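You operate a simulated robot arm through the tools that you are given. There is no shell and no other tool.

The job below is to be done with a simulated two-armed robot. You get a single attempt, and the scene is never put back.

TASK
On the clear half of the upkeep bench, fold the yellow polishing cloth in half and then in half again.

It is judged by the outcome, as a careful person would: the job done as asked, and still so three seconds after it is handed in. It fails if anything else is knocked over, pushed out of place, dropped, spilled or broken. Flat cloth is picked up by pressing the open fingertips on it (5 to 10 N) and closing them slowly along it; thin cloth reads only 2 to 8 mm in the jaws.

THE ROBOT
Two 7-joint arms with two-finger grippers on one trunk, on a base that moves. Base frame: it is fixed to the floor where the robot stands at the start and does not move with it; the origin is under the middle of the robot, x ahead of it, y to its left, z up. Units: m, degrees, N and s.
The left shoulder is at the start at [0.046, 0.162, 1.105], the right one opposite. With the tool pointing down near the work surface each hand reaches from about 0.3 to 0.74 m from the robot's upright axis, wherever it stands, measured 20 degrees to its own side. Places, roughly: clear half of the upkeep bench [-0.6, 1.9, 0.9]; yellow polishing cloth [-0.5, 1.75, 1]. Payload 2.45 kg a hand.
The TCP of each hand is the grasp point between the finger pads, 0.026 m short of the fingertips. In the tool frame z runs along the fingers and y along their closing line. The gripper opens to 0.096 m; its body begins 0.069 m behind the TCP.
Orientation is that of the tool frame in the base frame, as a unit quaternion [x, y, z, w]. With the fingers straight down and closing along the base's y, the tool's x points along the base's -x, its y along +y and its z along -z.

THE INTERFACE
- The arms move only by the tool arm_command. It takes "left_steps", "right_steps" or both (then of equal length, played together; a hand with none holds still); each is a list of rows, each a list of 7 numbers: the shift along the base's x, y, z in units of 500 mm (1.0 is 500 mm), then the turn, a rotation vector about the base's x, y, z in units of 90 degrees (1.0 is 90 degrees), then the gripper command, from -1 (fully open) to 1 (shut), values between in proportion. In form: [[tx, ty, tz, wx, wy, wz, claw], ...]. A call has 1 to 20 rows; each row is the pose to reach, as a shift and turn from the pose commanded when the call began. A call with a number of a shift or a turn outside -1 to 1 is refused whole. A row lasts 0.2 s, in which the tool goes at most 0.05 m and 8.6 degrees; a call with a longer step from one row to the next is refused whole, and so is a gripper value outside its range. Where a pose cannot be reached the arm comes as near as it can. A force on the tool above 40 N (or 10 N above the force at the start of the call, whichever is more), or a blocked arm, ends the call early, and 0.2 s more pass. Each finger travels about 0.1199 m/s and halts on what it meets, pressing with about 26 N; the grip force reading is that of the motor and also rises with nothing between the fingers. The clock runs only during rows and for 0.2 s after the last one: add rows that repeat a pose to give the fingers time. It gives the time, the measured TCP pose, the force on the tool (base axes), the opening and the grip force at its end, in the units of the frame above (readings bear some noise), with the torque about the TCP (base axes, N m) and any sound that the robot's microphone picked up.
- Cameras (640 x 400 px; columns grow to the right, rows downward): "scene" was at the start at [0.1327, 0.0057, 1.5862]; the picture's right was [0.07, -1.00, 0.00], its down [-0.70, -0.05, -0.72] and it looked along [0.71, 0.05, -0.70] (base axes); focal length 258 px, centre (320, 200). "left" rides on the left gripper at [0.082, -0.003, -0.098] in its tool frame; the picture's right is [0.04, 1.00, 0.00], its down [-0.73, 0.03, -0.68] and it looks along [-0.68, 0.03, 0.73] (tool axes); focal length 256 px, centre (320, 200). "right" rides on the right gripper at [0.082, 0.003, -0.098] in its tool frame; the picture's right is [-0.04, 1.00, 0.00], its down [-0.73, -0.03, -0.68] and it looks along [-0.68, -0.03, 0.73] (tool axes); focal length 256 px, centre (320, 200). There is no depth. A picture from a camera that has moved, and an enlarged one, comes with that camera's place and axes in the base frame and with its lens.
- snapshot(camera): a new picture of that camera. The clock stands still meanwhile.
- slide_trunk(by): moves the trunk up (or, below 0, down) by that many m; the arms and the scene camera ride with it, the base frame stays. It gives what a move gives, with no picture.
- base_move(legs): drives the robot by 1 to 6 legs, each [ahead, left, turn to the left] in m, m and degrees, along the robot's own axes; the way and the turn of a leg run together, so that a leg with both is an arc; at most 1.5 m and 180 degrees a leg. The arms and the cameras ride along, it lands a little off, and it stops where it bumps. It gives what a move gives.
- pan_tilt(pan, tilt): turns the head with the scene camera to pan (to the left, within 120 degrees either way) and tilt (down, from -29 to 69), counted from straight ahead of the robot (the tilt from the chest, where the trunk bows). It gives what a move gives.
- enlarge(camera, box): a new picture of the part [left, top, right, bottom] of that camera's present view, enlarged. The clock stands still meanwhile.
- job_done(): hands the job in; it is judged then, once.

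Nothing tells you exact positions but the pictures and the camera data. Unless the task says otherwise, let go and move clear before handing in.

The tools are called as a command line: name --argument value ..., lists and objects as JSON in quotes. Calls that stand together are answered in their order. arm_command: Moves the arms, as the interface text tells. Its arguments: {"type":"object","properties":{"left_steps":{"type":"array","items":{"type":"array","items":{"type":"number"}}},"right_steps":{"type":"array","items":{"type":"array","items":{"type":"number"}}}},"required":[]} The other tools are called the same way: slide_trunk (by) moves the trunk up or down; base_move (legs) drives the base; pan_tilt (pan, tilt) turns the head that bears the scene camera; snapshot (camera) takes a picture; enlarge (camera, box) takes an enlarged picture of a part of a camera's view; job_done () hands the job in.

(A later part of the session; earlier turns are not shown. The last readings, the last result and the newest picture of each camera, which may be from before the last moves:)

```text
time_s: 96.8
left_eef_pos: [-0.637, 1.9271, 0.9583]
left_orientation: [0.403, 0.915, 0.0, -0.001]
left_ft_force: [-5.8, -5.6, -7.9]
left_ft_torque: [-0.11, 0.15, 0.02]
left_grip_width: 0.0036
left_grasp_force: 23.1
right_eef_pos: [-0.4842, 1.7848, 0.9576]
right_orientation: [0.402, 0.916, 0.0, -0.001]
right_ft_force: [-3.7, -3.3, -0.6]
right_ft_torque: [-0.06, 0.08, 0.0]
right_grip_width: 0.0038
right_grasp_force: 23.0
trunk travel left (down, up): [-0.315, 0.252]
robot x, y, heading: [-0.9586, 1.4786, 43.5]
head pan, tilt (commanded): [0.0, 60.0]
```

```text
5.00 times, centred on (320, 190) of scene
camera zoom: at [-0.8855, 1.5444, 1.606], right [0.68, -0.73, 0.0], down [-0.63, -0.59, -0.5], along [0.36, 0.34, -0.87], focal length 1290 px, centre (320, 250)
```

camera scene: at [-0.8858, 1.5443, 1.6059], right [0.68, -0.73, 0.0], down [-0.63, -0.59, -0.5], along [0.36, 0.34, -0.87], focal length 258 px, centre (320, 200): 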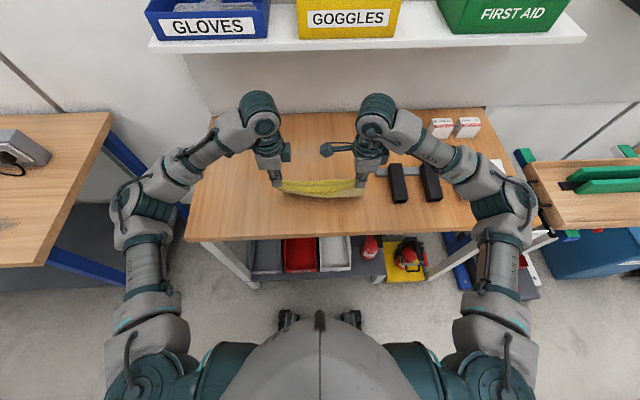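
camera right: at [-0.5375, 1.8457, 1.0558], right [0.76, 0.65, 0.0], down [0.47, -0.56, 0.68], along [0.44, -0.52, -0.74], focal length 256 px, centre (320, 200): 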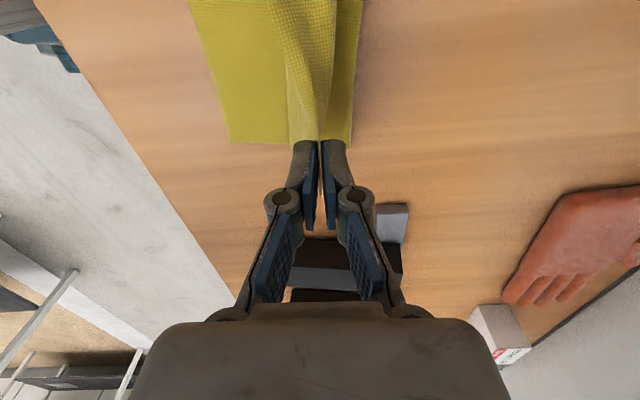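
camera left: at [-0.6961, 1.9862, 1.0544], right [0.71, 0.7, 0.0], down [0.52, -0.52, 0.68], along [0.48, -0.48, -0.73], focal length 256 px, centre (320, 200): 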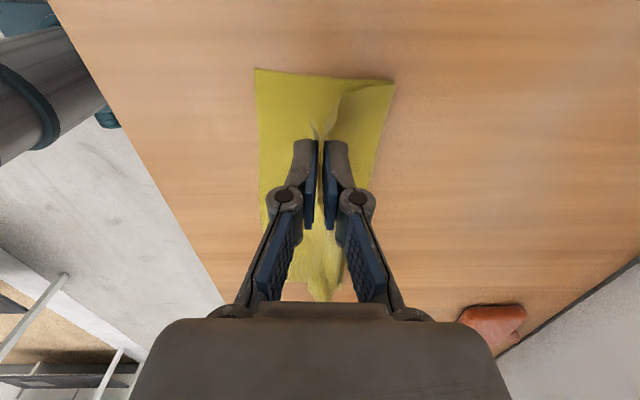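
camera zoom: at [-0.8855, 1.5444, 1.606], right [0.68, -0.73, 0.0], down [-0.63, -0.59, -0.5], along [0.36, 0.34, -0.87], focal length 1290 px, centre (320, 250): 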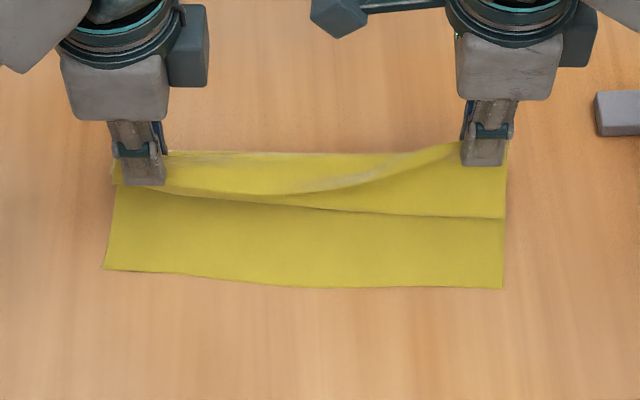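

The left force reading looks odd, so I'll hold a moment and re-read before going on.

arm_command --left_steps '[[0, 0, 0, 0, 0, 0, 1.0], [0, 0, 0, 0, 0, 0, 1.0]]' --right_steps '[[0, 0, 0, 0, 0, 0, 1.0], [0, 0, 0, 0, 0, 0, 1.0]]'

enlarge --camera "left" --box '[240, 50, 400, 150]'

enlarge --camera "right" --box '[180, 0, 380, 160]'

```text
time_s: 97.4
left_eef_pos: [-0.6375, 1.9271, 0.9568]
left_orientation: [0.403, 0.915, 0.001, 0.0]
left_ft_force: [0.0, 0.2, 0.2]
left_ft_torque: [-0.03, 0.01, 0.01]
left_grip_width: 0.0027
left_grasp_force: 23.7
right_eef_pos: [-0.4852, 1.7832, 0.9585]
right_orientation: [0.403, 0.915, 0.0, -0.001]
right_ft_force: [-1.7, -0.1, -0.1]
right_ft_torque: [0.03, -0.06, 0.02]
right_grip_width: 0.0031
right_grasp_force: 33.4
trunk travel left (down, up): [-0.315, 0.252]
robot x, y, heading: [-0.9534, 1.4805, 43.2]
head pan, tilt (commanded): [0.0, 60.0]
```

```text
4.00 times, centred on (320, 100) of left
camera zoom: at [-0.6961, 1.9862, 1.0543], right [0.71, 0.7, 0.0], down [0.52, -0.52, 0.68], along [0.48, -0.48, -0.73], focal length 1024 px, centre (320, 600)
```

zoom: 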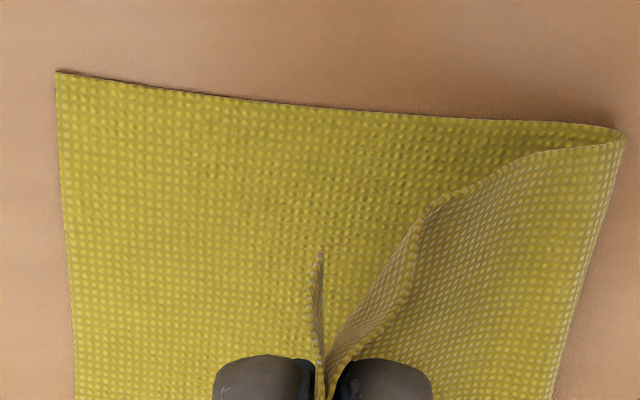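

```text
2.50 times, centred on (280, 80) of right
camera zoom: at [-0.5375, 1.8457, 1.0554], right [0.76, 0.65, 0.0], down [0.47, -0.56, 0.68], along [0.44, -0.52, -0.74], focal length 640 px, centre (420, 500)
```

zoom: 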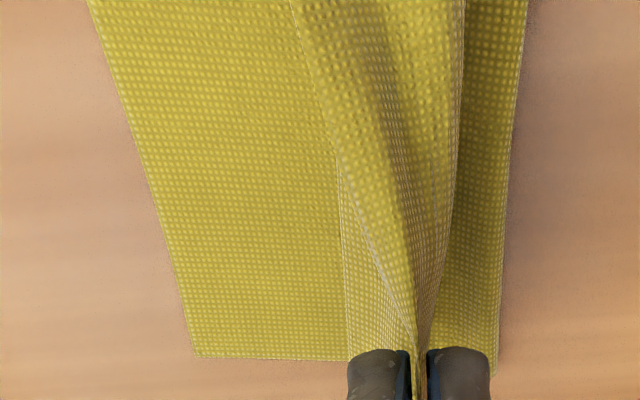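

The left now holds the near edge cleanly as a single layer and the right holds it too. I'll go up and forward again to re-lay the lower half a bit past halfway, with this smaller edge strip.

arm_command --left_steps '[[0.0053, 0.0048, 0.016, 0, 0, 0, 1.0], [0.0172, 0.0155, 0.04, 0, 0, 0, 1.0], [0.0321, 0.0289, 0.062, 0, 0, 0, 1.0], [0.0499, 0.045, 0.074, 0, 0, 0, 1.0], [0.0678, 0.061, 0.074, 0, 0, 0, 1.0], [0.0856, 0.0771, 0.064, 0, 0, 0, 1.0], [0.1005, 0.0904, 0.05, 0, 0, 0, 1.0], [0.1138, 0.1025, 0.034, 0, 0, 0, 1.0], [0.1227, 0.1105, 0.02, 0, 0, 0, 1.0], [0.1242, 0.1119, 0.016, 0, 0, 0, 1.0], [0.1242, 0.1119, 0.016, 0, 0, 0, 1.0]]' --right_steps '[[0.0016, 0.0015, 0.015, 0, 0, 0, 1.0], [0.0068, 0.0062, 0.037, 0, 0, 0, 1.0], [0.0158, 0.0142, 0.059, 0, 0, 0, 1.0], [0.0262, 0.0235, 0.071, 0, 0, 0, 1.0], [0.0395, 0.0356, 0.071, 0, 0, 0, 1.0], [0.0529, 0.0476, 0.061, 0, 0, 0, 1.0], [0.0663, 0.0597, 0.047, 0, 0, 0, 1.0], [0.0782, 0.0704, 0.031, 0, 0, 0, 1.0], [0.0856, 0.0771, 0.017, 0, 0, 0, 1.0], [0.0871, 0.0784, 0.013, 0, 0, 0, 1.0], [0.0871, 0.0784, 0.013, 0, 0, 0, 1.0]]'

snapshot --camera "left"

snapshot --camera "right"

enlarge --camera "scene" --box '[256, 150, 384, 230]'

```text
time_s: 99.8
left_eef_pos: [-0.5734, 1.9825, 0.9667]
left_orientation: [0.404, 0.915, 0.0, -0.001]
left_ft_force: [0.3, -0.7, -2.5]
left_ft_torque: [0.0, 0.02, 0.0]
left_grip_width: 0.0038
left_grasp_force: 22.6
right_eef_pos: [-0.4423, 1.8226, 0.9631]
right_orientation: [0.402, 0.916, 0.0, -0.001]
right_ft_force: [-0.1, 0.8, 1.7]
right_ft_torque: [0.03, 0.04, 0.03]
right_grip_width: 0.0005
right_grasp_force: 22.8
trunk travel left (down, up): [-0.315, 0.252]
robot x, y, heading: [-0.9541, 1.4786, 43.0]
head pan, tilt (commanded): [0.0, 60.0]
```

```text
taken
camera left: at [-0.6328, 2.0421, 1.0632], right [0.71, 0.7, 0.0], down [0.52, -0.52, 0.68], along [0.48, -0.48, -0.73], focal length 256 px, centre (320, 200)
```

left: 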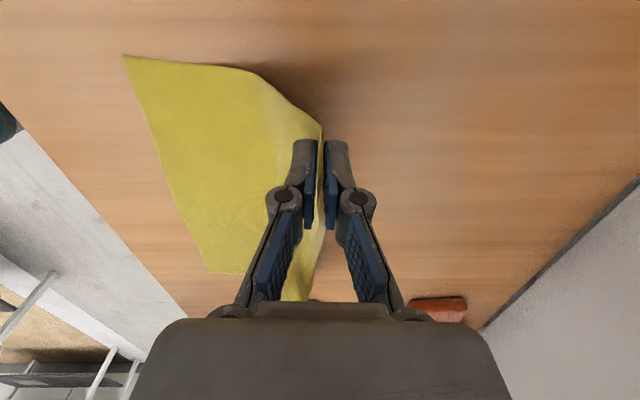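

```text
taken
camera right: at [-0.4944, 1.8848, 1.0615], right [0.76, 0.65, 0.0], down [0.47, -0.56, 0.68], along [0.44, -0.52, -0.74], focal length 256 px, centre (320, 200)
```

right: 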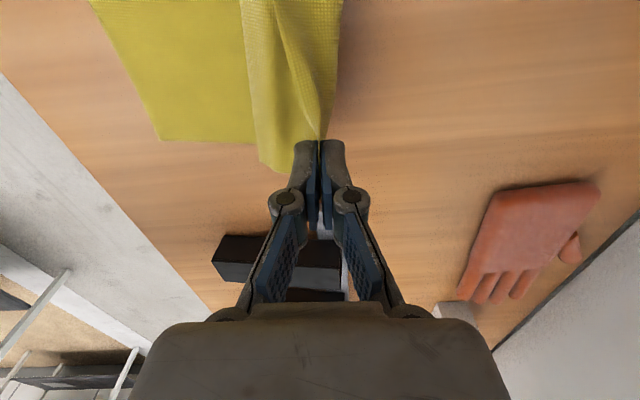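

```text
5.00 times, centred on (320, 190) of scene
camera zoom: at [-0.885, 1.5447, 1.6059], right [0.68, -0.73, 0.0], down [-0.63, -0.59, -0.5], along [0.36, 0.34, -0.87], focal length 1290 px, centre (320, 250)
```

zoom: 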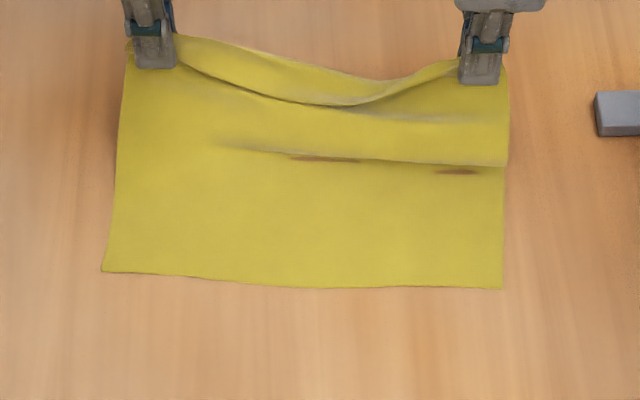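

I'll zoom in on each side to understand how the cloth is held now.

enlarge --camera "right" --box '[180, 0, 380, 180]'

enlarge --camera "left" --box '[110, 40, 350, 190]'

enlarge --camera "scene" --box '[274, 148, 366, 208]'

```text
2.22 times, centred on (280, 90) of right
camera zoom: at [-0.4944, 1.8848, 1.0615], right [0.76, 0.65, 0.0], down [0.47, -0.56, 0.68], along [0.44, -0.52, -0.74], focal length 569 px, centre (409, 444)
```

zoom: 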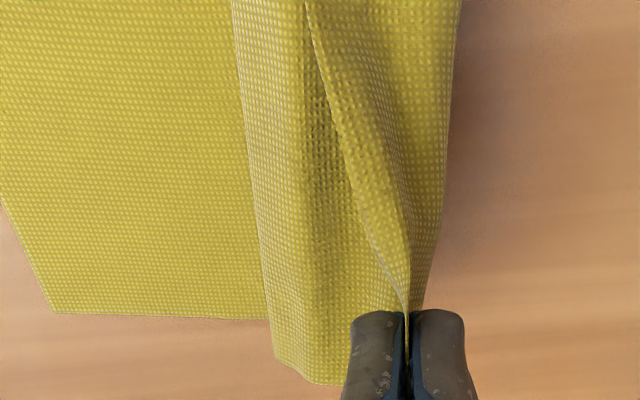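

```text
2.67 times, centred on (230, 115) of left
camera zoom: at [-0.6328, 2.0421, 1.0632], right [0.71, 0.7, 0.0], down [0.52, -0.52, 0.68], along [0.48, -0.48, -0.73], focal length 683 px, centre (560, 427)
```

zoom: 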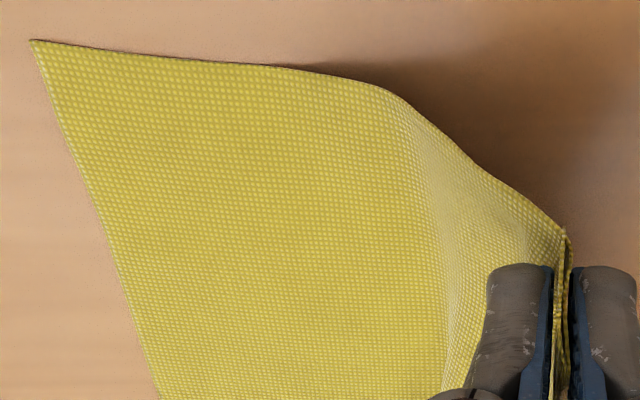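

```text
6.67 times, centred on (320, 178) of scene
camera zoom: at [-0.885, 1.5447, 1.6059], right [0.68, -0.73, 0.0], down [-0.63, -0.59, -0.5], along [0.36, 0.34, -0.87], focal length 1719 px, centre (320, 347)
```

zoom: 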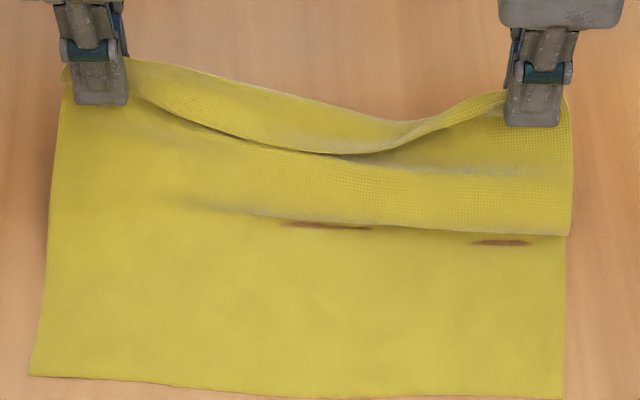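

The left jaws have a thick bunch and the right a 5 cm flap, so this grip won't give a clean half. Best is to lay the cloth out flat again and re-grip right at its edge. First I'll lift it to hang free.

arm_command --left_steps '[[0, 0, 0.01, 0, 0, 0, 1.0], [0, 0, 0.03, 0, 0, 0, 1.0], [0, 0, 0.055, 0, 0, 0, 1.0], [0.003, 0.0027, 0.08, 0, 0, 0, 1.0], [0.006, 0.0054, 0.105, 0, 0, 0, 1.0], [0.01, 0.009, 0.13, 0, 0, 0, 1.0], [0.014, 0.0126, 0.155, 0, 0, 0, 1.0], [0.018, 0.0162, 0.18, 0, 0, 0, 1.0], [0.022, 0.0198, 0.205, 0, 0, 0, 1.0], [0.026, 0.0234, 0.23, 0, 0, 0, 1.0], [0.03, 0.027, 0.252, 0, 0, 0, 1.0], [0.03, 0.027, 0.27, 0, 0, 0, 1.0], [0.03, 0.027, 0.28, 0, 0, 0, 1.0], [0.03, 0.027, 0.28, 0, 0, 0, 1.0]]' --right_steps '[[0, 0, 0.01, 0, 0, 0, 1.0], [0, 0, 0.03, 0, 0, 0, 1.0], [0, 0, 0.055, 0, 0, 0, 1.0], [0.003, 0.0027, 0.08, 0, 0, 0, 1.0], [0.006, 0.0054, 0.105, 0, 0, 0, 1.0], [0.01, 0.009, 0.13, 0, 0, 0, 1.0], [0.014, 0.0126, 0.155, 0, 0, 0, 1.0], [0.018, 0.0162, 0.18, 0, 0, 0, 1.0], [0.022, 0.0198, 0.205, 0, 0, 0, 1.0], [0.026, 0.0234, 0.23, 0, 0, 0, 1.0], [0.03, 0.027, 0.26, 0, 0, 0, 1.0], [0.03, 0.027, 0.285, 0, 0, 0, 1.0], [0.03, 0.027, 0.3, 0, 0, 0, 1.0], [0.03, 0.027, 0.3, 0, 0, 0, 1.0]]'

snapshot --camera "left"

snapshot --camera "right"

enlarge --camera "scene" --box '[256, 130, 384, 210]'

```text
time_s: 102.8
left_eef_pos: [-0.5582, 1.996, 1.1045]
left_orientation: [0.404, 0.915, 0.001, 0.001]
left_ft_force: [0.5, -0.4, 0.1]
left_ft_torque: [-0.03, 0.0, 0.0]
left_grip_width: 0.0009
left_grasp_force: 24.7
right_eef_pos: [-0.4253, 1.8355, 1.1138]
right_orientation: [0.403, 0.915, 0.0, -0.001]
right_ft_force: [0.3, 0.3, 1.2]
right_ft_torque: [-0.02, -0.01, 0.01]
right_grip_width: 0.0027
right_grasp_force: 23.2
trunk travel left (down, up): [-0.315, 0.252]
robot x, y, heading: [-0.9543, 1.4805, 43.2]
head pan, tilt (commanded): [0.0, 60.0]
```

```text
taken
camera left: at [-0.6174, 2.0556, 1.2022], right [0.71, 0.7, 0.0], down [0.52, -0.52, 0.68], along [0.48, -0.48, -0.73], focal length 256 px, centre (320, 200)
```

left: 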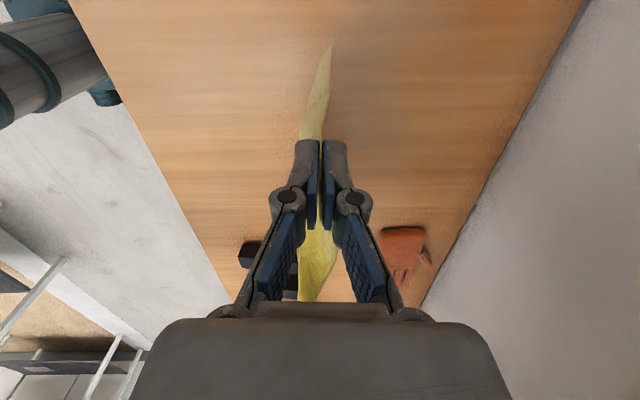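

```text
taken
camera right: at [-0.478, 1.898, 1.2117], right [0.76, 0.65, 0.0], down [0.47, -0.56, 0.68], along [0.44, -0.52, -0.74], focal length 256 px, centre (320, 200)
```

right: 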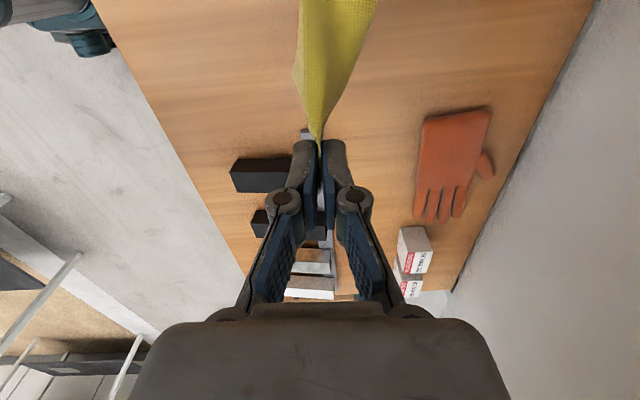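

```text
5.00 times, centred on (320, 170) of scene
camera zoom: at [-0.8847, 1.545, 1.6059], right [0.68, -0.73, 0.0], down [-0.63, -0.59, -0.5], along [0.36, 0.34, -0.87], focal length 1290 px, centre (320, 350)
```

zoom: 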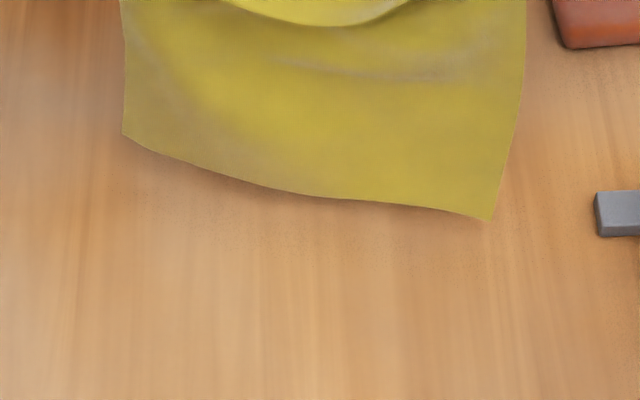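

I'll look at the wider scene picture to see how it hangs.

enlarge --camera "scene" --box '[230, 90, 410, 200]'

```text
3.56 times, centred on (320, 145) of scene
camera zoom: at [-0.8847, 1.545, 1.6059], right [0.68, -0.73, 0.0], down [-0.63, -0.59, -0.5], along [0.36, 0.34, -0.87], focal length 917 px, centre (320, 396)
```

zoom: 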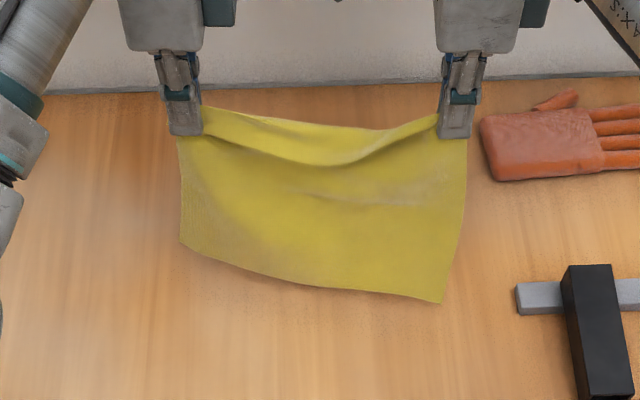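

The right hand holds the very edge (about 20 cm hangs below it) while the left holds it bunched, so the left side hangs shorter. I'll lay the cloth out flat by lowering while moving back toward me, left hand lower.

arm_command --left_steps '[[0, 0, -0.016, 0, 0, 0, 1.0], [0, 0, -0.04, 0, 0, 0, 1.0], [-0.0045, -0.004, -0.064, 0, 0, 0, 1.0], [-0.0119, -0.0107, -0.088, 0, 0, 0, 1.0], [-0.0238, -0.0214, -0.11, 0, 0, 0, 1.0], [-0.0386, -0.0348, -0.13, 0, 0, 0, 1.0], [-0.0535, -0.0482, -0.15, 0, 0, 0, 1.0], [-0.0698, -0.0629, -0.172, 0, 0, 0, 1.0], [-0.0862, -0.0776, -0.194, 0, 0, 0, 1.0], [-0.104, -0.0937, -0.218, 0, 0, 0, 1.0]]' --right_steps '[[0, 0, 0, 0, 0, 0, 1.0], [0, 0, 0, 0, 0, 0, 1.0], [-0.0045, -0.004, -0.006, 0, 0, 0, 1.0], [-0.0119, -0.0107, -0.016, 0, 0, 0, 1.0], [-0.0238, -0.0214, -0.032, 0, 0, 0, 1.0], [-0.0386, -0.0348, -0.052, 0, 0, 0, 1.0], [-0.0535, -0.0482, -0.072, 0, 0, 0, 1.0], [-0.0698, -0.0629, -0.094, 0, 0, 0, 1.0], [-0.0862, -0.0776, -0.116, 0, 0, 0, 1.0], [-0.104, -0.0937, -0.14, 0, 0, 0, 1.0]]'

enlarge --camera "scene" --box '[240, 110, 400, 210]'

snapshot --camera "left"

snapshot --camera "right"

```text
time_s: 105.0
left_eef_pos: [-0.6119, 1.9488, 0.994]
left_orientation: [0.403, 0.915, 0.001, 0.0]
left_ft_force: [0.2, 0.2, -0.3]
left_ft_torque: [0.01, 0.05, 0.02]
left_grip_width: 0.003
left_grasp_force: 23.8
right_eef_pos: [-0.4781, 1.7884, 1.0429]
right_orientation: [0.403, 0.915, 0.001, -0.001]
right_ft_force: [-0.6, 0.4, 2.9]
right_ft_torque: [0.01, -0.01, 0.01]
right_grip_width: 0.0034
right_grasp_force: 25.2
trunk travel left (down, up): [-0.315, 0.252]
robot x, y, heading: [-0.9528, 1.4833, 43.0]
head pan, tilt (commanded): [0.0, 60.0]
```

```text
4.00 times, centred on (320, 160) of scene
camera zoom: at [-0.8855, 1.5443, 1.606], right [0.68, -0.73, 0.0], down [-0.63, -0.59, -0.5], along [0.36, 0.34, -0.87], focal length 1032 px, centre (320, 360)
```

zoom: 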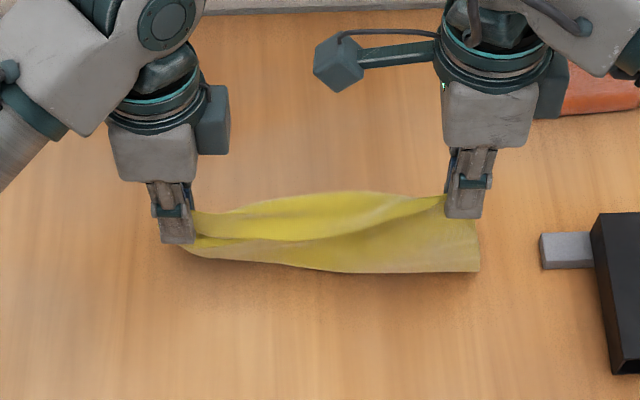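

```text
taken
camera left: at [-0.671, 2.0085, 1.0925], right [0.71, 0.7, 0.0], down [0.52, -0.52, 0.68], along [0.48, -0.48, -0.73], focal length 256 px, centre (320, 200)
```

left: 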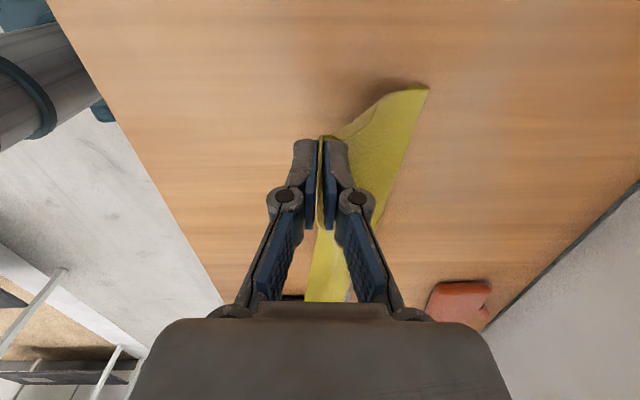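

```text
taken
camera right: at [-0.5309, 1.8503, 1.141], right [0.76, 0.64, 0.0], down [0.47, -0.56, 0.68], along [0.44, -0.52, -0.74], focal length 256 px, centre (320, 200)
```

right: 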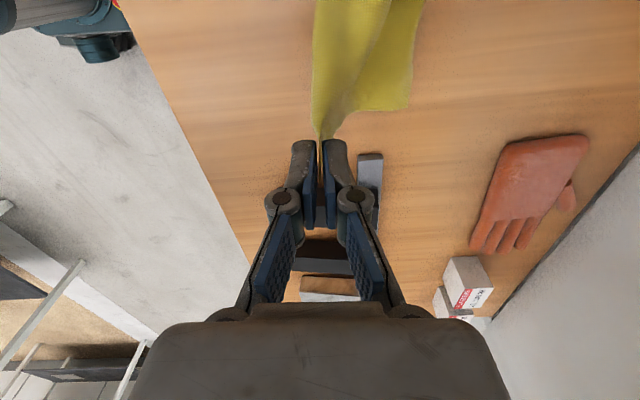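

The cloth is laying down with its far edge trailing forward. I'll continue back and down until it is flat.

arm_command --left_steps '[[-0.0074, -0.0067, -0.016, 0, 0, 0, 1.0], [-0.0178, -0.0161, -0.034, 0, 0, 0, 1.0], [-0.0297, -0.0268, -0.054, 0, 0, 0, 1.0], [-0.0416, -0.0375, -0.074, 0, 0, 0, 1.0], [-0.0535, -0.0482, -0.094, 0, 0, 0, 1.0], [-0.0654, -0.0589, -0.114, 0, 0, 0, 1.0], [-0.0773, -0.0696, -0.132, 0, 0, 0, 1.0], [-0.0877, -0.0789, -0.146, 0, 0, 0, 1.0], [-0.0951, -0.0856, -0.156, 0, 0, 0, 1.0], [-0.0966, -0.087, -0.158, 0, 0, 0, 1.0], [-0.0966, -0.087, -0.158, 0, 0, 0, 1.0], [-0.0966, -0.087, -0.158, 0, 0, 0, 1.0], [-0.0966, -0.087, -0.158, 0, 0, 0, 1.0]]' --right_steps '[[-0.0089, -0.008, -0.02, 0, 0, 0, 1.0], [-0.0238, -0.0214, -0.044, 0, 0, 0, 1.0], [-0.0401, -0.0361, -0.068, 0, 0, 0, 1.0], [-0.0565, -0.0508, -0.092, 0, 0, 0, 1.0], [-0.0728, -0.0656, -0.116, 0, 0, 0, 1.0], [-0.0892, -0.0803, -0.14, 0, 0, 0, 1.0], [-0.1055, -0.095, -0.164, 0, 0, 0, 1.0], [-0.1219, -0.1097, -0.188, 0, 0, 0, 1.0], [-0.1367, -0.1231, -0.212, 0, 0, 0, 1.0], [-0.1516, -0.1365, -0.234, 0, 0, 0, 1.0], [-0.162, -0.1458, -0.25, 0, 0, 0, 1.0], [-0.1649, -0.1485, -0.256, 0, 0, 0, 1.0], [-0.1649, -0.1485, -0.256, 0, 0, 0, 1.0]]'

enlarge --camera "scene" --box '[240, 140, 400, 240]'

snapshot --camera "left"

snapshot --camera "right"

```text
time_s: 107.8
left_eef_pos: [-0.6605, 1.9059, 0.9166]
left_orientation: [0.404, 0.915, 0.0, 0.0]
left_ft_force: [-0.6, -0.2, -3.0]
left_ft_torque: [0.01, -0.04, -0.01]
left_grip_width: 0.0039
left_grasp_force: 22.3
right_eef_pos: [-0.5612, 1.7153, 0.9137]
right_orientation: [0.403, 0.915, 0.001, -0.001]
right_ft_force: [-0.6, -0.5, -0.8]
right_ft_torque: [0.01, 0.08, -0.04]
right_grip_width: 0.0005
right_grasp_force: 23.4
trunk travel left (down, up): [-0.315, 0.252]
robot x, y, heading: [-0.9553, 1.4803, 43.0]
head pan, tilt (commanded): [0.0, 60.0]
```

```text
4.00 times, centred on (320, 190) of scene
camera zoom: at [-0.8859, 1.5438, 1.606], right [0.68, -0.73, 0.0], down [-0.63, -0.59, -0.5], along [0.36, 0.34, -0.87], focal length 1032 px, centre (320, 240)
```

zoom: 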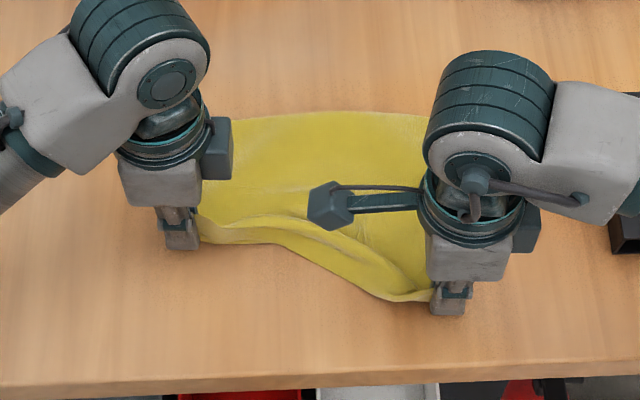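

```text
taken
camera left: at [-0.7192, 1.9649, 1.0142], right [0.71, 0.7, 0.0], down [0.52, -0.52, 0.68], along [0.48, -0.48, -0.73], focal length 256 px, centre (320, 200)
```

left: 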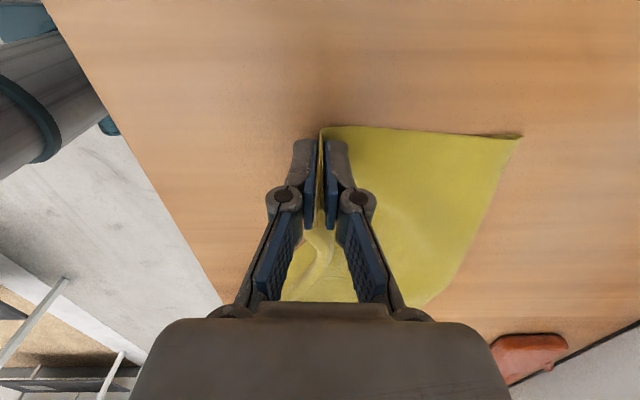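

```text
taken
camera right: at [-0.614, 1.7784, 1.0121], right [0.76, 0.65, 0.0], down [0.47, -0.56, 0.68], along [0.44, -0.52, -0.74], focal length 256 px, centre (320, 200)
```

right: 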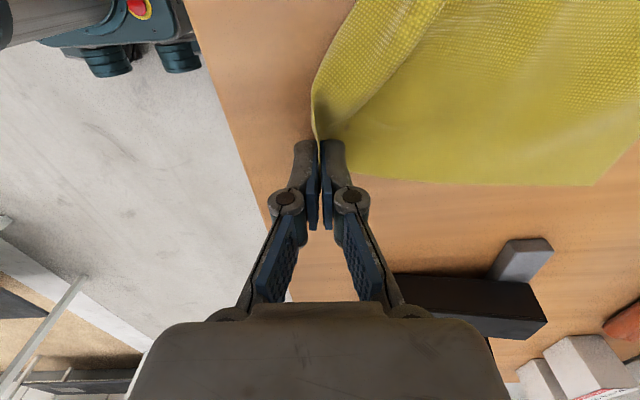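

Laid out again; the right hand holds the near-right edge, the left a bunch. I'll open the left jaws near the table and look at how its corner lies.

arm_command --left_steps '[[0, 0, -0.006, 0, 0, 0, 1.0], [0, 0, -0.011, 0, 0, 0, 0.95], [0, 0, -0.013, 0, 0, 0, 0.85], [0, 0, -0.014, 0, 0, 0, 0.75], [0, 0, -0.015, 0, 0, 0, 0.65], [0, 0, -0.016, 0, 0, 0, 0.55], [0, 0, -0.016, 0, 0, 0, 0.45], [0, 0, -0.016, 0, 0, 0, 0.35], [0, 0, -0.016, 0, 0, 0, 0.25], [0, 0, -0.016, 0, 0, 0, 0.15]]'

arm_command --left_steps '[[0, 0, 0.01, 0, 0, 0, 0.15], [0, 0, 0.03, 0, 0, 0, 0.15], [0, 0, 0.06, 0, 0, 0, 0.15], [0, 0, 0.1, 0, 0, 0, 0.15], [0, 0, 0.15, 0, 0, 0, 0.15], [0, 0, 0.19, 0, 0, 0, 0.15], [0, 0, 0.2, 0, 0, 0, 0.15]]'

snapshot --camera "left"

enlarge --camera "scene" --box '[240, 140, 400, 240]'

```text
time_s: 110.0
left_eef_pos: [-0.6591, 1.9063, 0.9097]
left_orientation: [0.403, 0.915, 0.0, 0.0]
left_ft_force: [0.5, -0.2, 0.5]
left_ft_torque: [0.01, 0.01, 0.0]
left_grip_width: 0.0407
left_grasp_force: 0.1
right_eef_pos: [-0.5606, 1.7168, 0.9145]
right_orientation: [0.402, 0.915, 0.0, -0.001]
right_ft_force: [-0.4, 1.0, 4.0]
right_ft_torque: [0.02, -0.01, -0.01]
right_grip_width: 0.0008
right_grasp_force: 25.8
trunk travel left (down, up): [-0.315, 0.252]
robot x, y, heading: [-0.9553, 1.4804, 43.2]
head pan, tilt (commanded): [0.0, 60.0]
```

```text
time_s: 111.6
left_eef_pos: [-0.6594, 1.9034, 1.0094]
left_orientation: [0.403, 0.915, 0.0, 0.0]
left_ft_force: [0.3, 0.1, -0.6]
left_ft_torque: [0.02, 0.0, 0.02]
left_grip_width: 0.0407
left_grasp_force: 0.0
right_eef_pos: [-0.5613, 1.7161, 0.9137]
right_orientation: [0.403, 0.915, 0.0, -0.001]
right_ft_force: [0.4, -0.4, 0.5]
right_ft_torque: [0.07, -0.01, 0.02]
right_grip_width: 0.0013
right_grasp_force: 22.5
trunk travel left (down, up): [-0.315, 0.252]
robot x, y, heading: [-0.9589, 1.4814, 43.4]
head pan, tilt (commanded): [0.0, 60.0]
```

```text
taken
camera left: at [-0.7185, 1.9634, 1.1072], right [0.71, 0.7, 0.0], down [0.52, -0.52, 0.68], along [0.48, -0.48, -0.73], focal length 256 px, centre (320, 200)
```

left: 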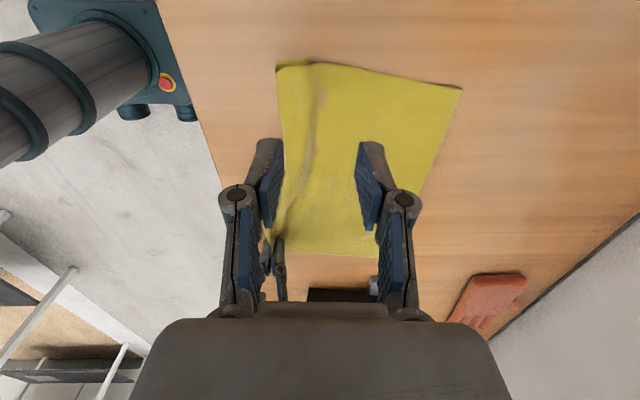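

```text
4.00 times, centred on (320, 190) of scene
camera zoom: at [-0.8858, 1.544, 1.6059], right [0.68, -0.73, 0.0], down [-0.63, -0.59, -0.5], along [0.36, 0.34, -0.87], focal length 1032 px, centre (320, 240)
```

zoom: 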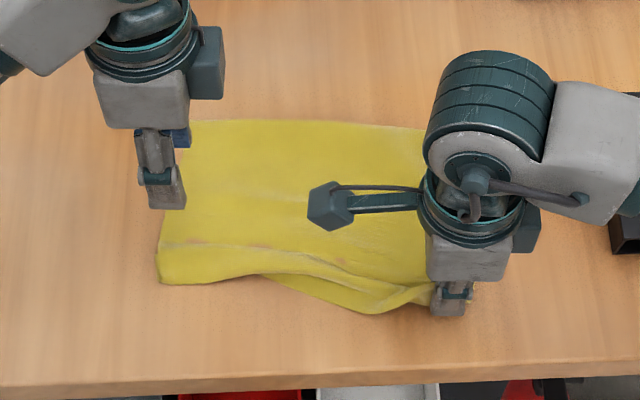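

The left side relaxed nearly flat. I'll zoom in on the left near corner.

enlarge --camera "left" --box '[250, 45, 410, 145]'

enlarge --camera "scene" --box '[272, 180, 368, 230]'

```text
4.00 times, centred on (330, 95) of left
camera zoom: at [-0.7185, 1.9634, 1.1072], right [0.71, 0.7, 0.0], down [0.52, -0.52, 0.68], along [0.48, -0.48, -0.73], focal length 1024 px, centre (280, 620)
```

zoom: 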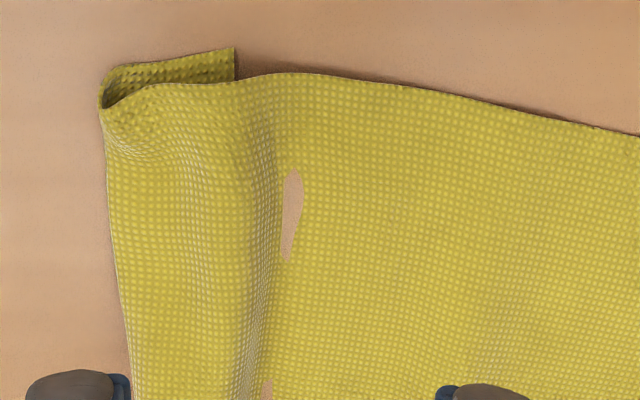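

```text
6.67 times, centred on (320, 205) of scene
camera zoom: at [-0.8858, 1.544, 1.6059], right [0.68, -0.73, 0.0], down [-0.63, -0.59, -0.5], along [0.36, 0.34, -0.87], focal length 1719 px, centre (320, 167)
```

zoom: 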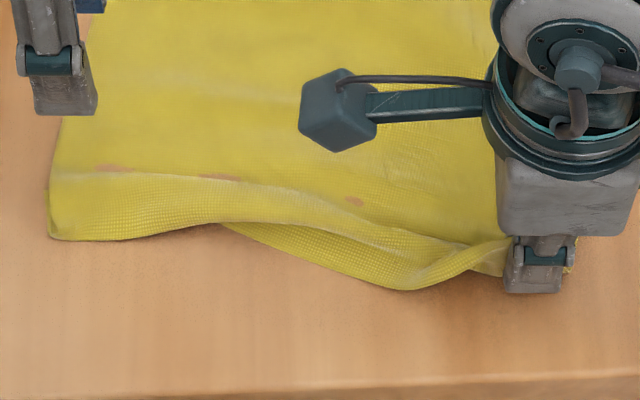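

The left near edge is tucked under by about 2.6 cm. I'll pinch the single layer just beyond that tuck, lift so the tucked strip drops free, and set it down moving forward so it lies outward.

arm_command --left_steps '[[0.008, 0.007, -0.02, 0, 0, 0, 0.3], [0.018, 0.016, -0.055, 0, 0, 0, 0.48], [0.027, 0.0245, -0.095, 0, 0, 0, 0.48], [0.0327, 0.0294, -0.135, 0, 0, 0, 0.48], [0.0327, 0.0294, -0.17, 0, 0, 0, 0.48], [0.0327, 0.0294, -0.19, 0, 0, 0, 0.48], [0.0327, 0.0294, -0.196, 0, 0, 0, 0.48], [0.0327, 0.0294, -0.196, 0, 0, 0, 0.48]]'

arm_command --left_steps '[[0, 0, -0.003, 0, 0, 0, 0.48], [0, 0, -0.006, 0, 0, 0, 0.48], [0, 0, -0.006, 0, 0, 0, 0.48]]'

arm_command --left_steps '[[0, 0, -0.003, 0, 0, 0, 0.48], [0, 0, -0.003, 0, 0, 0, 0.48]]'

```text
time_s: 113.4
left_eef_pos: [-0.6444, 1.9203, 0.9102]
left_orientation: [0.404, 0.915, -0.001, 0.0]
left_ft_force: [0.2, -0.2, 0.0]
left_ft_torque: [0.0, 0.0, -0.04]
left_grip_width: 0.0251
left_grasp_force: 0.2
right_eef_pos: [-0.5604, 1.7159, 0.9138]
right_orientation: [0.403, 0.915, 0.0, -0.001]
right_ft_force: [-1.8, -1.5, -11.6]
right_ft_torque: [0.03, -0.03, 0.01]
right_grip_width: 0.0
right_grasp_force: 23.4
trunk travel left (down, up): [-0.315, 0.252]
robot x, y, heading: [-0.9541, 1.4772, 43.4]
head pan, tilt (commanded): [0.0, 60.0]
```

```text
time_s: 114.2
left_eef_pos: [-0.6446, 1.9217, 0.9076]
left_orientation: [0.403, 0.915, 0.0, 0.001]
left_ft_force: [0.5, 0.0, 0.1]
left_ft_torque: [0.02, 0.02, -0.03]
left_grip_width: 0.0247
left_grasp_force: 0.0
right_eef_pos: [-0.5617, 1.7165, 0.9144]
right_orientation: [0.402, 0.916, 0.0, -0.001]
right_ft_force: [-0.7, -0.3, 1.3]
right_ft_torque: [0.0, -0.03, 0.0]
right_grip_width: 0.0037
right_grasp_force: 23.5
trunk travel left (down, up): [-0.315, 0.252]
robot x, y, heading: [-0.9536, 1.4808, 43.1]
head pan, tilt (commanded): [0.0, 60.0]
```

```text
time_s: 114.8
left_eef_pos: [-0.6452, 1.921, 0.9078]
left_orientation: [0.403, 0.915, 0.0, 0.0]
left_ft_force: [-0.3, -0.1, 5.7]
left_ft_torque: [0.07, -0.02, -0.03]
left_grip_width: 0.0249
left_grasp_force: 0.0
right_eef_pos: [-0.5613, 1.7154, 0.9145]
right_orientation: [0.402, 0.915, 0.0, -0.001]
right_ft_force: [-0.1, 0.1, -0.4]
right_ft_torque: [0.03, 0.01, -0.01]
right_grip_width: 0.0029
right_grasp_force: 32.3
trunk travel left (down, up): [-0.315, 0.252]
robot x, y, heading: [-0.9559, 1.4804, 42.8]
head pan, tilt (commanded): [0.0, 60.0]
```

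About 5.7 N on the left. Closing slowly now.

arm_command --left_steps '[[0, 0, 0.0, 0, 0, 0, 0.54], [0, 0, 0.0, 0, 0, 0, 0.6], [0, 0, 0.001, 0, 0, 0, 0.66], [0, 0, 0.001, 0, 0, 0, 0.72], [0, 0, 0.002, 0, 0, 0, 0.78], [0, 0, 0.002, 0, 0, 0, 0.84], [0, 0, 0.002, 0, 0, 0, 0.9], [0, 0, 0.002, 0, 0, 0, 1.0], [0, 0, 0.002, 0, 0, 0, 1.0], [0, 0, 0.002, 0, 0, 0, 1.0]]'

enlarge --camera "left" --box '[230, 80, 430, 205]'

```text
time_s: 117.0
left_eef_pos: [-0.6439, 1.9208, 0.9075]
left_orientation: [0.404, 0.915, 0.0, 0.001]
left_ft_force: [0.1, -0.1, 0.9]
left_ft_torque: [0.03, 0.0, -0.04]
left_grip_width: 0.0035
left_grasp_force: 22.7
right_eef_pos: [-0.5604, 1.7161, 0.9149]
right_orientation: [0.403, 0.915, 0.0, -0.001]
right_ft_force: [-0.5, -0.8, 4.0]
right_ft_torque: [0.0, 0.0, -0.01]
right_grip_width: 0.0005
right_grasp_force: 24.7
trunk travel left (down, up): [-0.315, 0.252]
robot x, y, heading: [-0.9545, 1.4786, 43.2]
head pan, tilt (commanded): [0.0, 60.0]
```

```text
3.20 times, centred on (330, 142) of left
camera zoom: at [-0.7033, 1.9798, 1.0051], right [0.71, 0.7, 0.0], down [0.52, -0.52, 0.68], along [0.48, -0.48, -0.73], focal length 819 px, centre (288, 384)
```

zoom: 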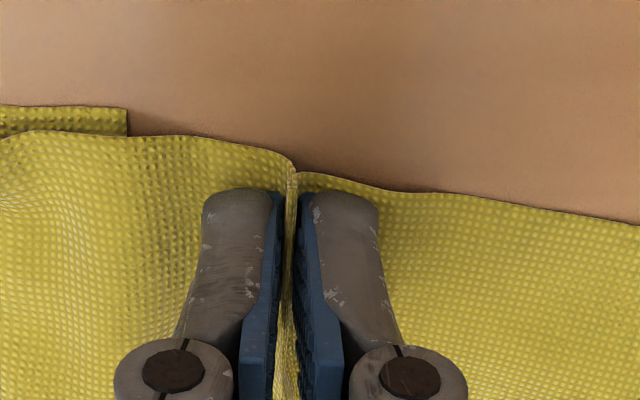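

The ridge is held (single layer). Now I'll lift the left hand about 10 cm so the tucked strip drops free.

arm_command --left_steps '[[0, 0, 0.01, 0, 0, 0, 1.0], [0, 0, 0.03, 0, 0, 0, 1.0], [0, 0, 0.055, 0, 0, 0, 1.0], [0, 0, 0.08, 0, 0, 0, 1.0], [0, 0, 0.105, 0, 0, 0, 1.0], [0, 0, 0.13, 0, 0, 0, 1.0], [0, 0, 0.155, 0, 0, 0, 1.0], [0, 0, 0.18, 0, 0, 0, 1.0], [0, 0, 0.195, 0, 0, 0, 1.0], [0, 0, 0.2, 0, 0, 0, 1.0], [0, 0, 0.2, 0, 0, 0, 1.0]]'

snapshot --camera "left"

enlarge --camera "scene" --box '[240, 140, 400, 240]'

```text
time_s: 119.4
left_eef_pos: [-0.6425, 1.9197, 1.0066]
left_orientation: [0.403, 0.915, 0.0, 0.001]
left_ft_force: [0.7, -0.1, -0.4]
left_ft_torque: [0.02, 0.02, 0.01]
left_grip_width: 0.0015
left_grasp_force: 23.0
right_eef_pos: [-0.5602, 1.7162, 0.9133]
right_orientation: [0.403, 0.915, 0.0, -0.001]
right_ft_force: [-0.1, 0.4, -0.6]
right_ft_torque: [-0.02, -0.02, -0.02]
right_grip_width: 0.0042
right_grasp_force: 28.0
trunk travel left (down, up): [-0.315, 0.252]
robot x, y, heading: [-0.9553, 1.4851, 43.1]
head pan, tilt (commanded): [0.0, 60.0]
```

```text
taken
camera left: at [-0.7024, 1.9794, 1.1051], right [0.71, 0.7, 0.0], down [0.52, -0.52, 0.68], along [0.48, -0.48, -0.73], focal length 256 px, centre (320, 200)
```

left: 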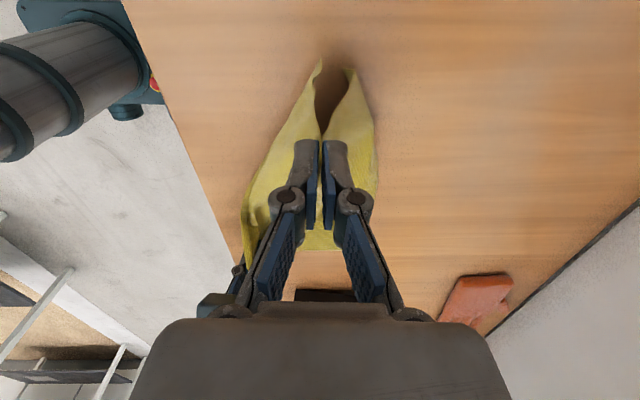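

```text
4.00 times, centred on (320, 190) of scene
camera zoom: at [-0.8856, 1.544, 1.606], right [0.68, -0.73, 0.0], down [-0.63, -0.59, -0.5], along [0.36, 0.34, -0.87], focal length 1032 px, centre (320, 240)
```

zoom: 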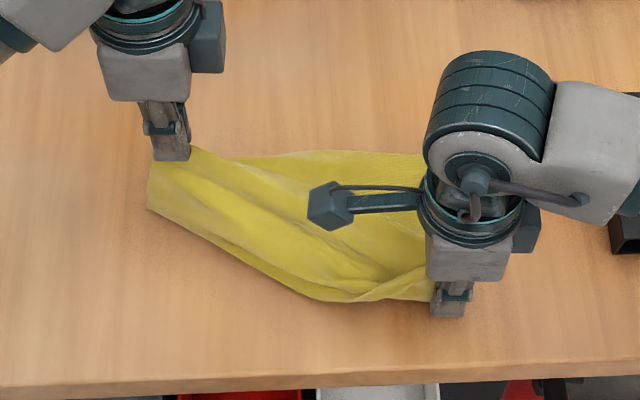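

The tucked strip now hangs free below the left hand. I'll move back a little and then lower while moving forward so the strip lies out toward me.

arm_command --left_steps '[[-0.0149, -0.0134, 0, 0, 0, 0, 1.0], [-0.0327, -0.0294, 0, 0, 0, 0, 1.0], [-0.0505, -0.0455, 0, 0, 0, 0, 1.0], [-0.0594, -0.0535, 0, 0, 0, 0, 1.0], [-0.0535, -0.0482, -0.016, 0, 0, 0, 1.0], [-0.0416, -0.0375, -0.036, 0, 0, 0, 1.0], [-0.0282, -0.0254, -0.058, 0, 0, 0, 1.0], [-0.0149, -0.0134, -0.08, 0, 0, 0, 1.0], [-0.0015, -0.0013, -0.102, 0, 0, 0, 1.0], [0.0119, 0.0107, -0.124, 0, 0, 0, 1.0], [0.0253, 0.0227, -0.146, 0, 0, 0, 1.0], [0.0386, 0.0348, -0.166, 0, 0, 0, 1.0], [0.0476, 0.0428, -0.18, 0, 0, 0, 1.0], [0.049, 0.0442, -0.184, 0, 0, 0, 1.0]]'

snapshot --camera "left"

enlarge --camera "scene" --box '[240, 140, 400, 240]'

```text
time_s: 122.4
left_eef_pos: [-0.6195, 1.9424, 0.916]
left_orientation: [0.403, 0.915, 0.0, 0.0]
left_ft_force: [-0.1, 0.3, -0.8]
left_ft_torque: [0.0, 0.01, 0.0]
left_grip_width: 0.0048
left_grasp_force: 28.8
right_eef_pos: [-0.5611, 1.7166, 0.9153]
right_orientation: [0.403, 0.915, 0.0, 0.0]
right_ft_force: [-0.2, 0.1, -0.1]
right_ft_torque: [0.04, 0.01, 0.01]
right_grip_width: 0.0038
right_grasp_force: 23.1
trunk travel left (down, up): [-0.315, 0.252]
robot x, y, heading: [-0.9567, 1.4813, 43.1]
head pan, tilt (commanded): [0.0, 60.0]
```

```text
taken
camera left: at [-0.6795, 2.002, 1.0132], right [0.71, 0.7, 0.0], down [0.52, -0.52, 0.68], along [0.48, -0.48, -0.73], focal length 256 px, centre (320, 200)
```

left: 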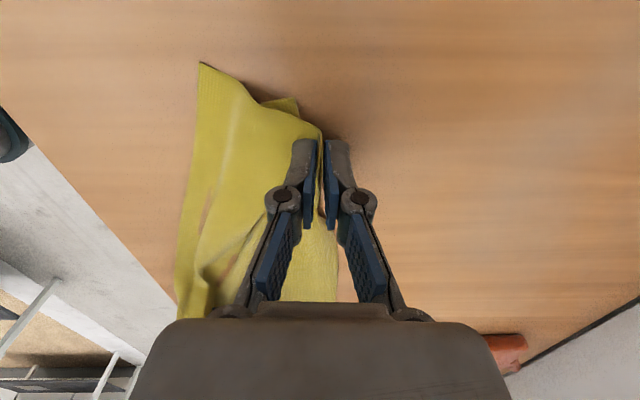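

```text
4.00 times, centred on (320, 190) of scene
camera zoom: at [-0.8856, 1.5439, 1.606], right [0.68, -0.73, 0.0], down [-0.63, -0.59, -0.5], along [0.36, 0.34, -0.87], focal length 1032 px, centre (320, 240)
```

zoom: 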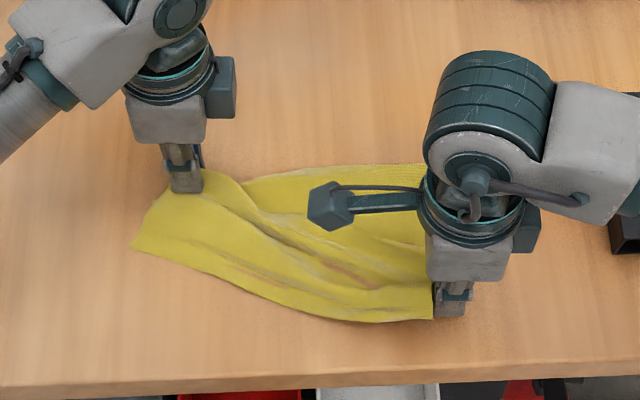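

The near-left corner now lies outward. I'll release the left hand, rise, and look.

arm_command --left_steps '[[0, 0, -0.002, 0, 0, 0, 0.85], [0, 0, -0.002, 0, 0, 0, 0.7], [0, 0, -0.002, 0, 0, 0, 0.55], [0, 0, 0.0, 0, 0, 0, 0.4], [0, 0, 0.01, 0, 0, 0, 0.3], [0, 0, 0.03, 0, 0, 0, 0.3], [0, 0, 0.06, 0, 0, 0, 0.3], [0, 0, 0.1, 0, 0, 0, 0.3], [-0.015, -0.013, 0.14, 0, 0, 0, 0.3], [-0.03, -0.027, 0.16, 0, 0, 0, 0.3], [-0.035, -0.03, 0.16, 0, 0, 0, 0.3]]'

snapshot --camera "left"

enlarge --camera "scene" --box '[240, 140, 400, 240]'

```text
time_s: 124.8
left_eef_pos: [-0.6372, 1.9267, 0.9968]
left_orientation: [0.403, 0.915, 0.0, 0.0]
left_ft_force: [-0.2, -0.4, 0.7]
left_ft_torque: [0.01, -0.01, -0.02]
left_grip_width: 0.0336
left_grasp_force: 0.1
right_eef_pos: [-0.5605, 1.7165, 0.914]
right_orientation: [0.404, 0.915, -0.001, -0.002]
right_ft_force: [-0.5, -1.0, 0.6]
right_ft_torque: [0.02, -0.06, 0.01]
right_grip_width: 0.0024
right_grasp_force: 24.3
trunk travel left (down, up): [-0.315, 0.252]
robot x, y, heading: [-0.9575, 1.4812, 43.2]
head pan, tilt (commanded): [0.0, 60.0]
```

```text
taken
camera left: at [-0.6967, 1.9865, 1.0931], right [0.71, 0.7, 0.0], down [0.52, -0.52, 0.68], along [0.48, -0.48, -0.73], focal length 256 px, centre (320, 200)
```

left: 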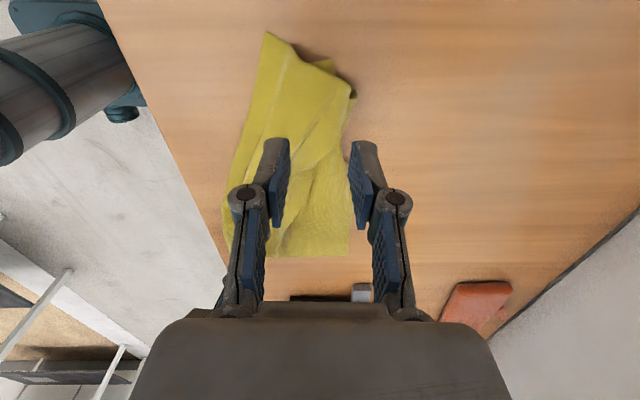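

```text
4.00 times, centred on (320, 190) of scene
camera zoom: at [-0.8854, 1.5443, 1.6059], right [0.68, -0.73, 0.0], down [-0.63, -0.59, -0.5], along [0.36, 0.34, -0.87], focal length 1032 px, centre (320, 240)
```

zoom: 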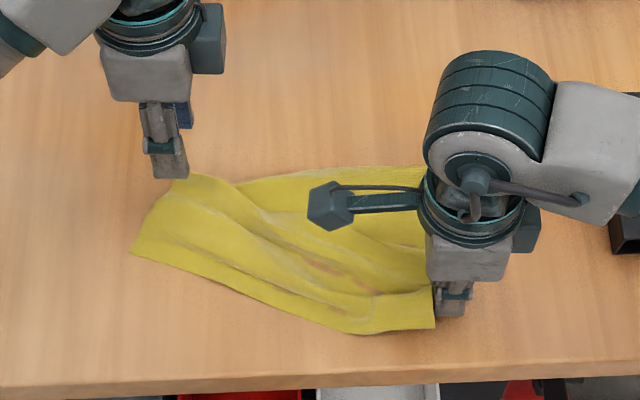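

The near edge slants from the left corner toward the right hand. I'll turn the left hand about 20° to match it and bring it over the very edge near the left corner.

arm_command --left_steps '[[-0.008, -0.003, 0.0, 0, 0, -0.03, 0.4], [-0.022, -0.0085, 0.0, 0, 0, -0.08, 0.54], [-0.04, -0.0155, -0.01, 0, 0, -0.13, 0.54], [-0.058, -0.0225, -0.03, 0, 0, -0.18, 0.54], [-0.07, -0.0275, -0.06, 0, 0, -0.21, 0.54], [-0.0766, -0.0302, -0.095, 0, 0, -0.222, 0.54], [-0.0766, -0.0302, -0.125, 0, 0, -0.222, 0.54], [-0.0766, -0.0302, -0.145, 0, 0, -0.222, 0.54], [-0.0766, -0.0302, -0.152, 0, 0, -0.222, 0.54], [-0.0766, -0.0302, -0.152, 0, 0, -0.222, 0.54]]'

snapshot --camera "left"

enlarge --camera "left" --box '[220, 70, 420, 195]'

```text
time_s: 127.0
left_eef_pos: [-0.6749, 1.9128, 0.9202]
left_orientation: [0.557, 0.831, 0.001, 0.0]
left_ft_force: [1.0, -0.2, -0.6]
left_ft_torque: [0.01, 0.02, -0.02]
left_grip_width: 0.0221
left_grasp_force: 0.0
right_eef_pos: [-0.5608, 1.7176, 0.9154]
right_orientation: [0.402, 0.915, 0.0, -0.001]
right_ft_force: [-1.5, -1.2, 0.5]
right_ft_torque: [0.02, 0.03, 0.0]
right_grip_width: 0.0039
right_grasp_force: 22.8
trunk travel left (down, up): [-0.315, 0.252]
robot x, y, heading: [-0.9571, 1.4838, 43.1]
head pan, tilt (commanded): [0.0, 60.0]
```

```text
taken
camera left: at [-0.711, 1.9885, 1.0181], right [0.91, 0.42, 0.0], down [0.31, -0.67, 0.68], along [0.28, -0.62, -0.73], focal length 256 px, centre (320, 200)
```

left: 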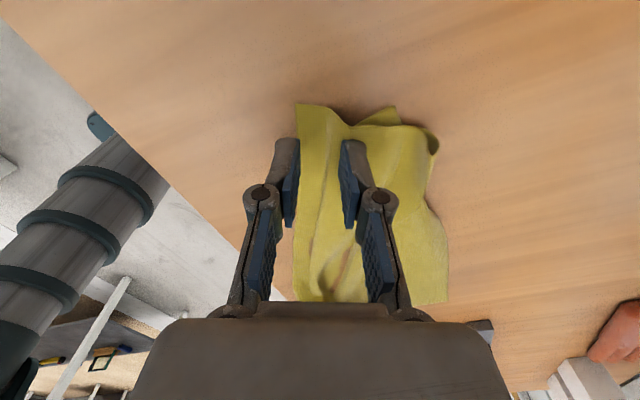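

```text
3.20 times, centred on (320, 132) of left
camera zoom: at [-0.711, 1.9885, 1.0181], right [0.91, 0.42, 0.0], down [0.31, -0.67, 0.68], along [0.28, -0.62, -0.73], focal length 819 px, centre (320, 416)
```

zoom: 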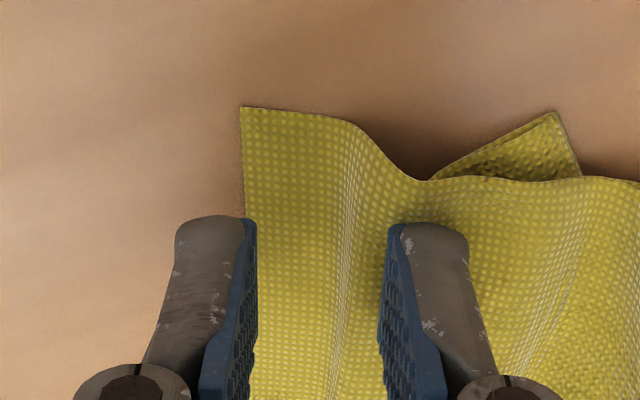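

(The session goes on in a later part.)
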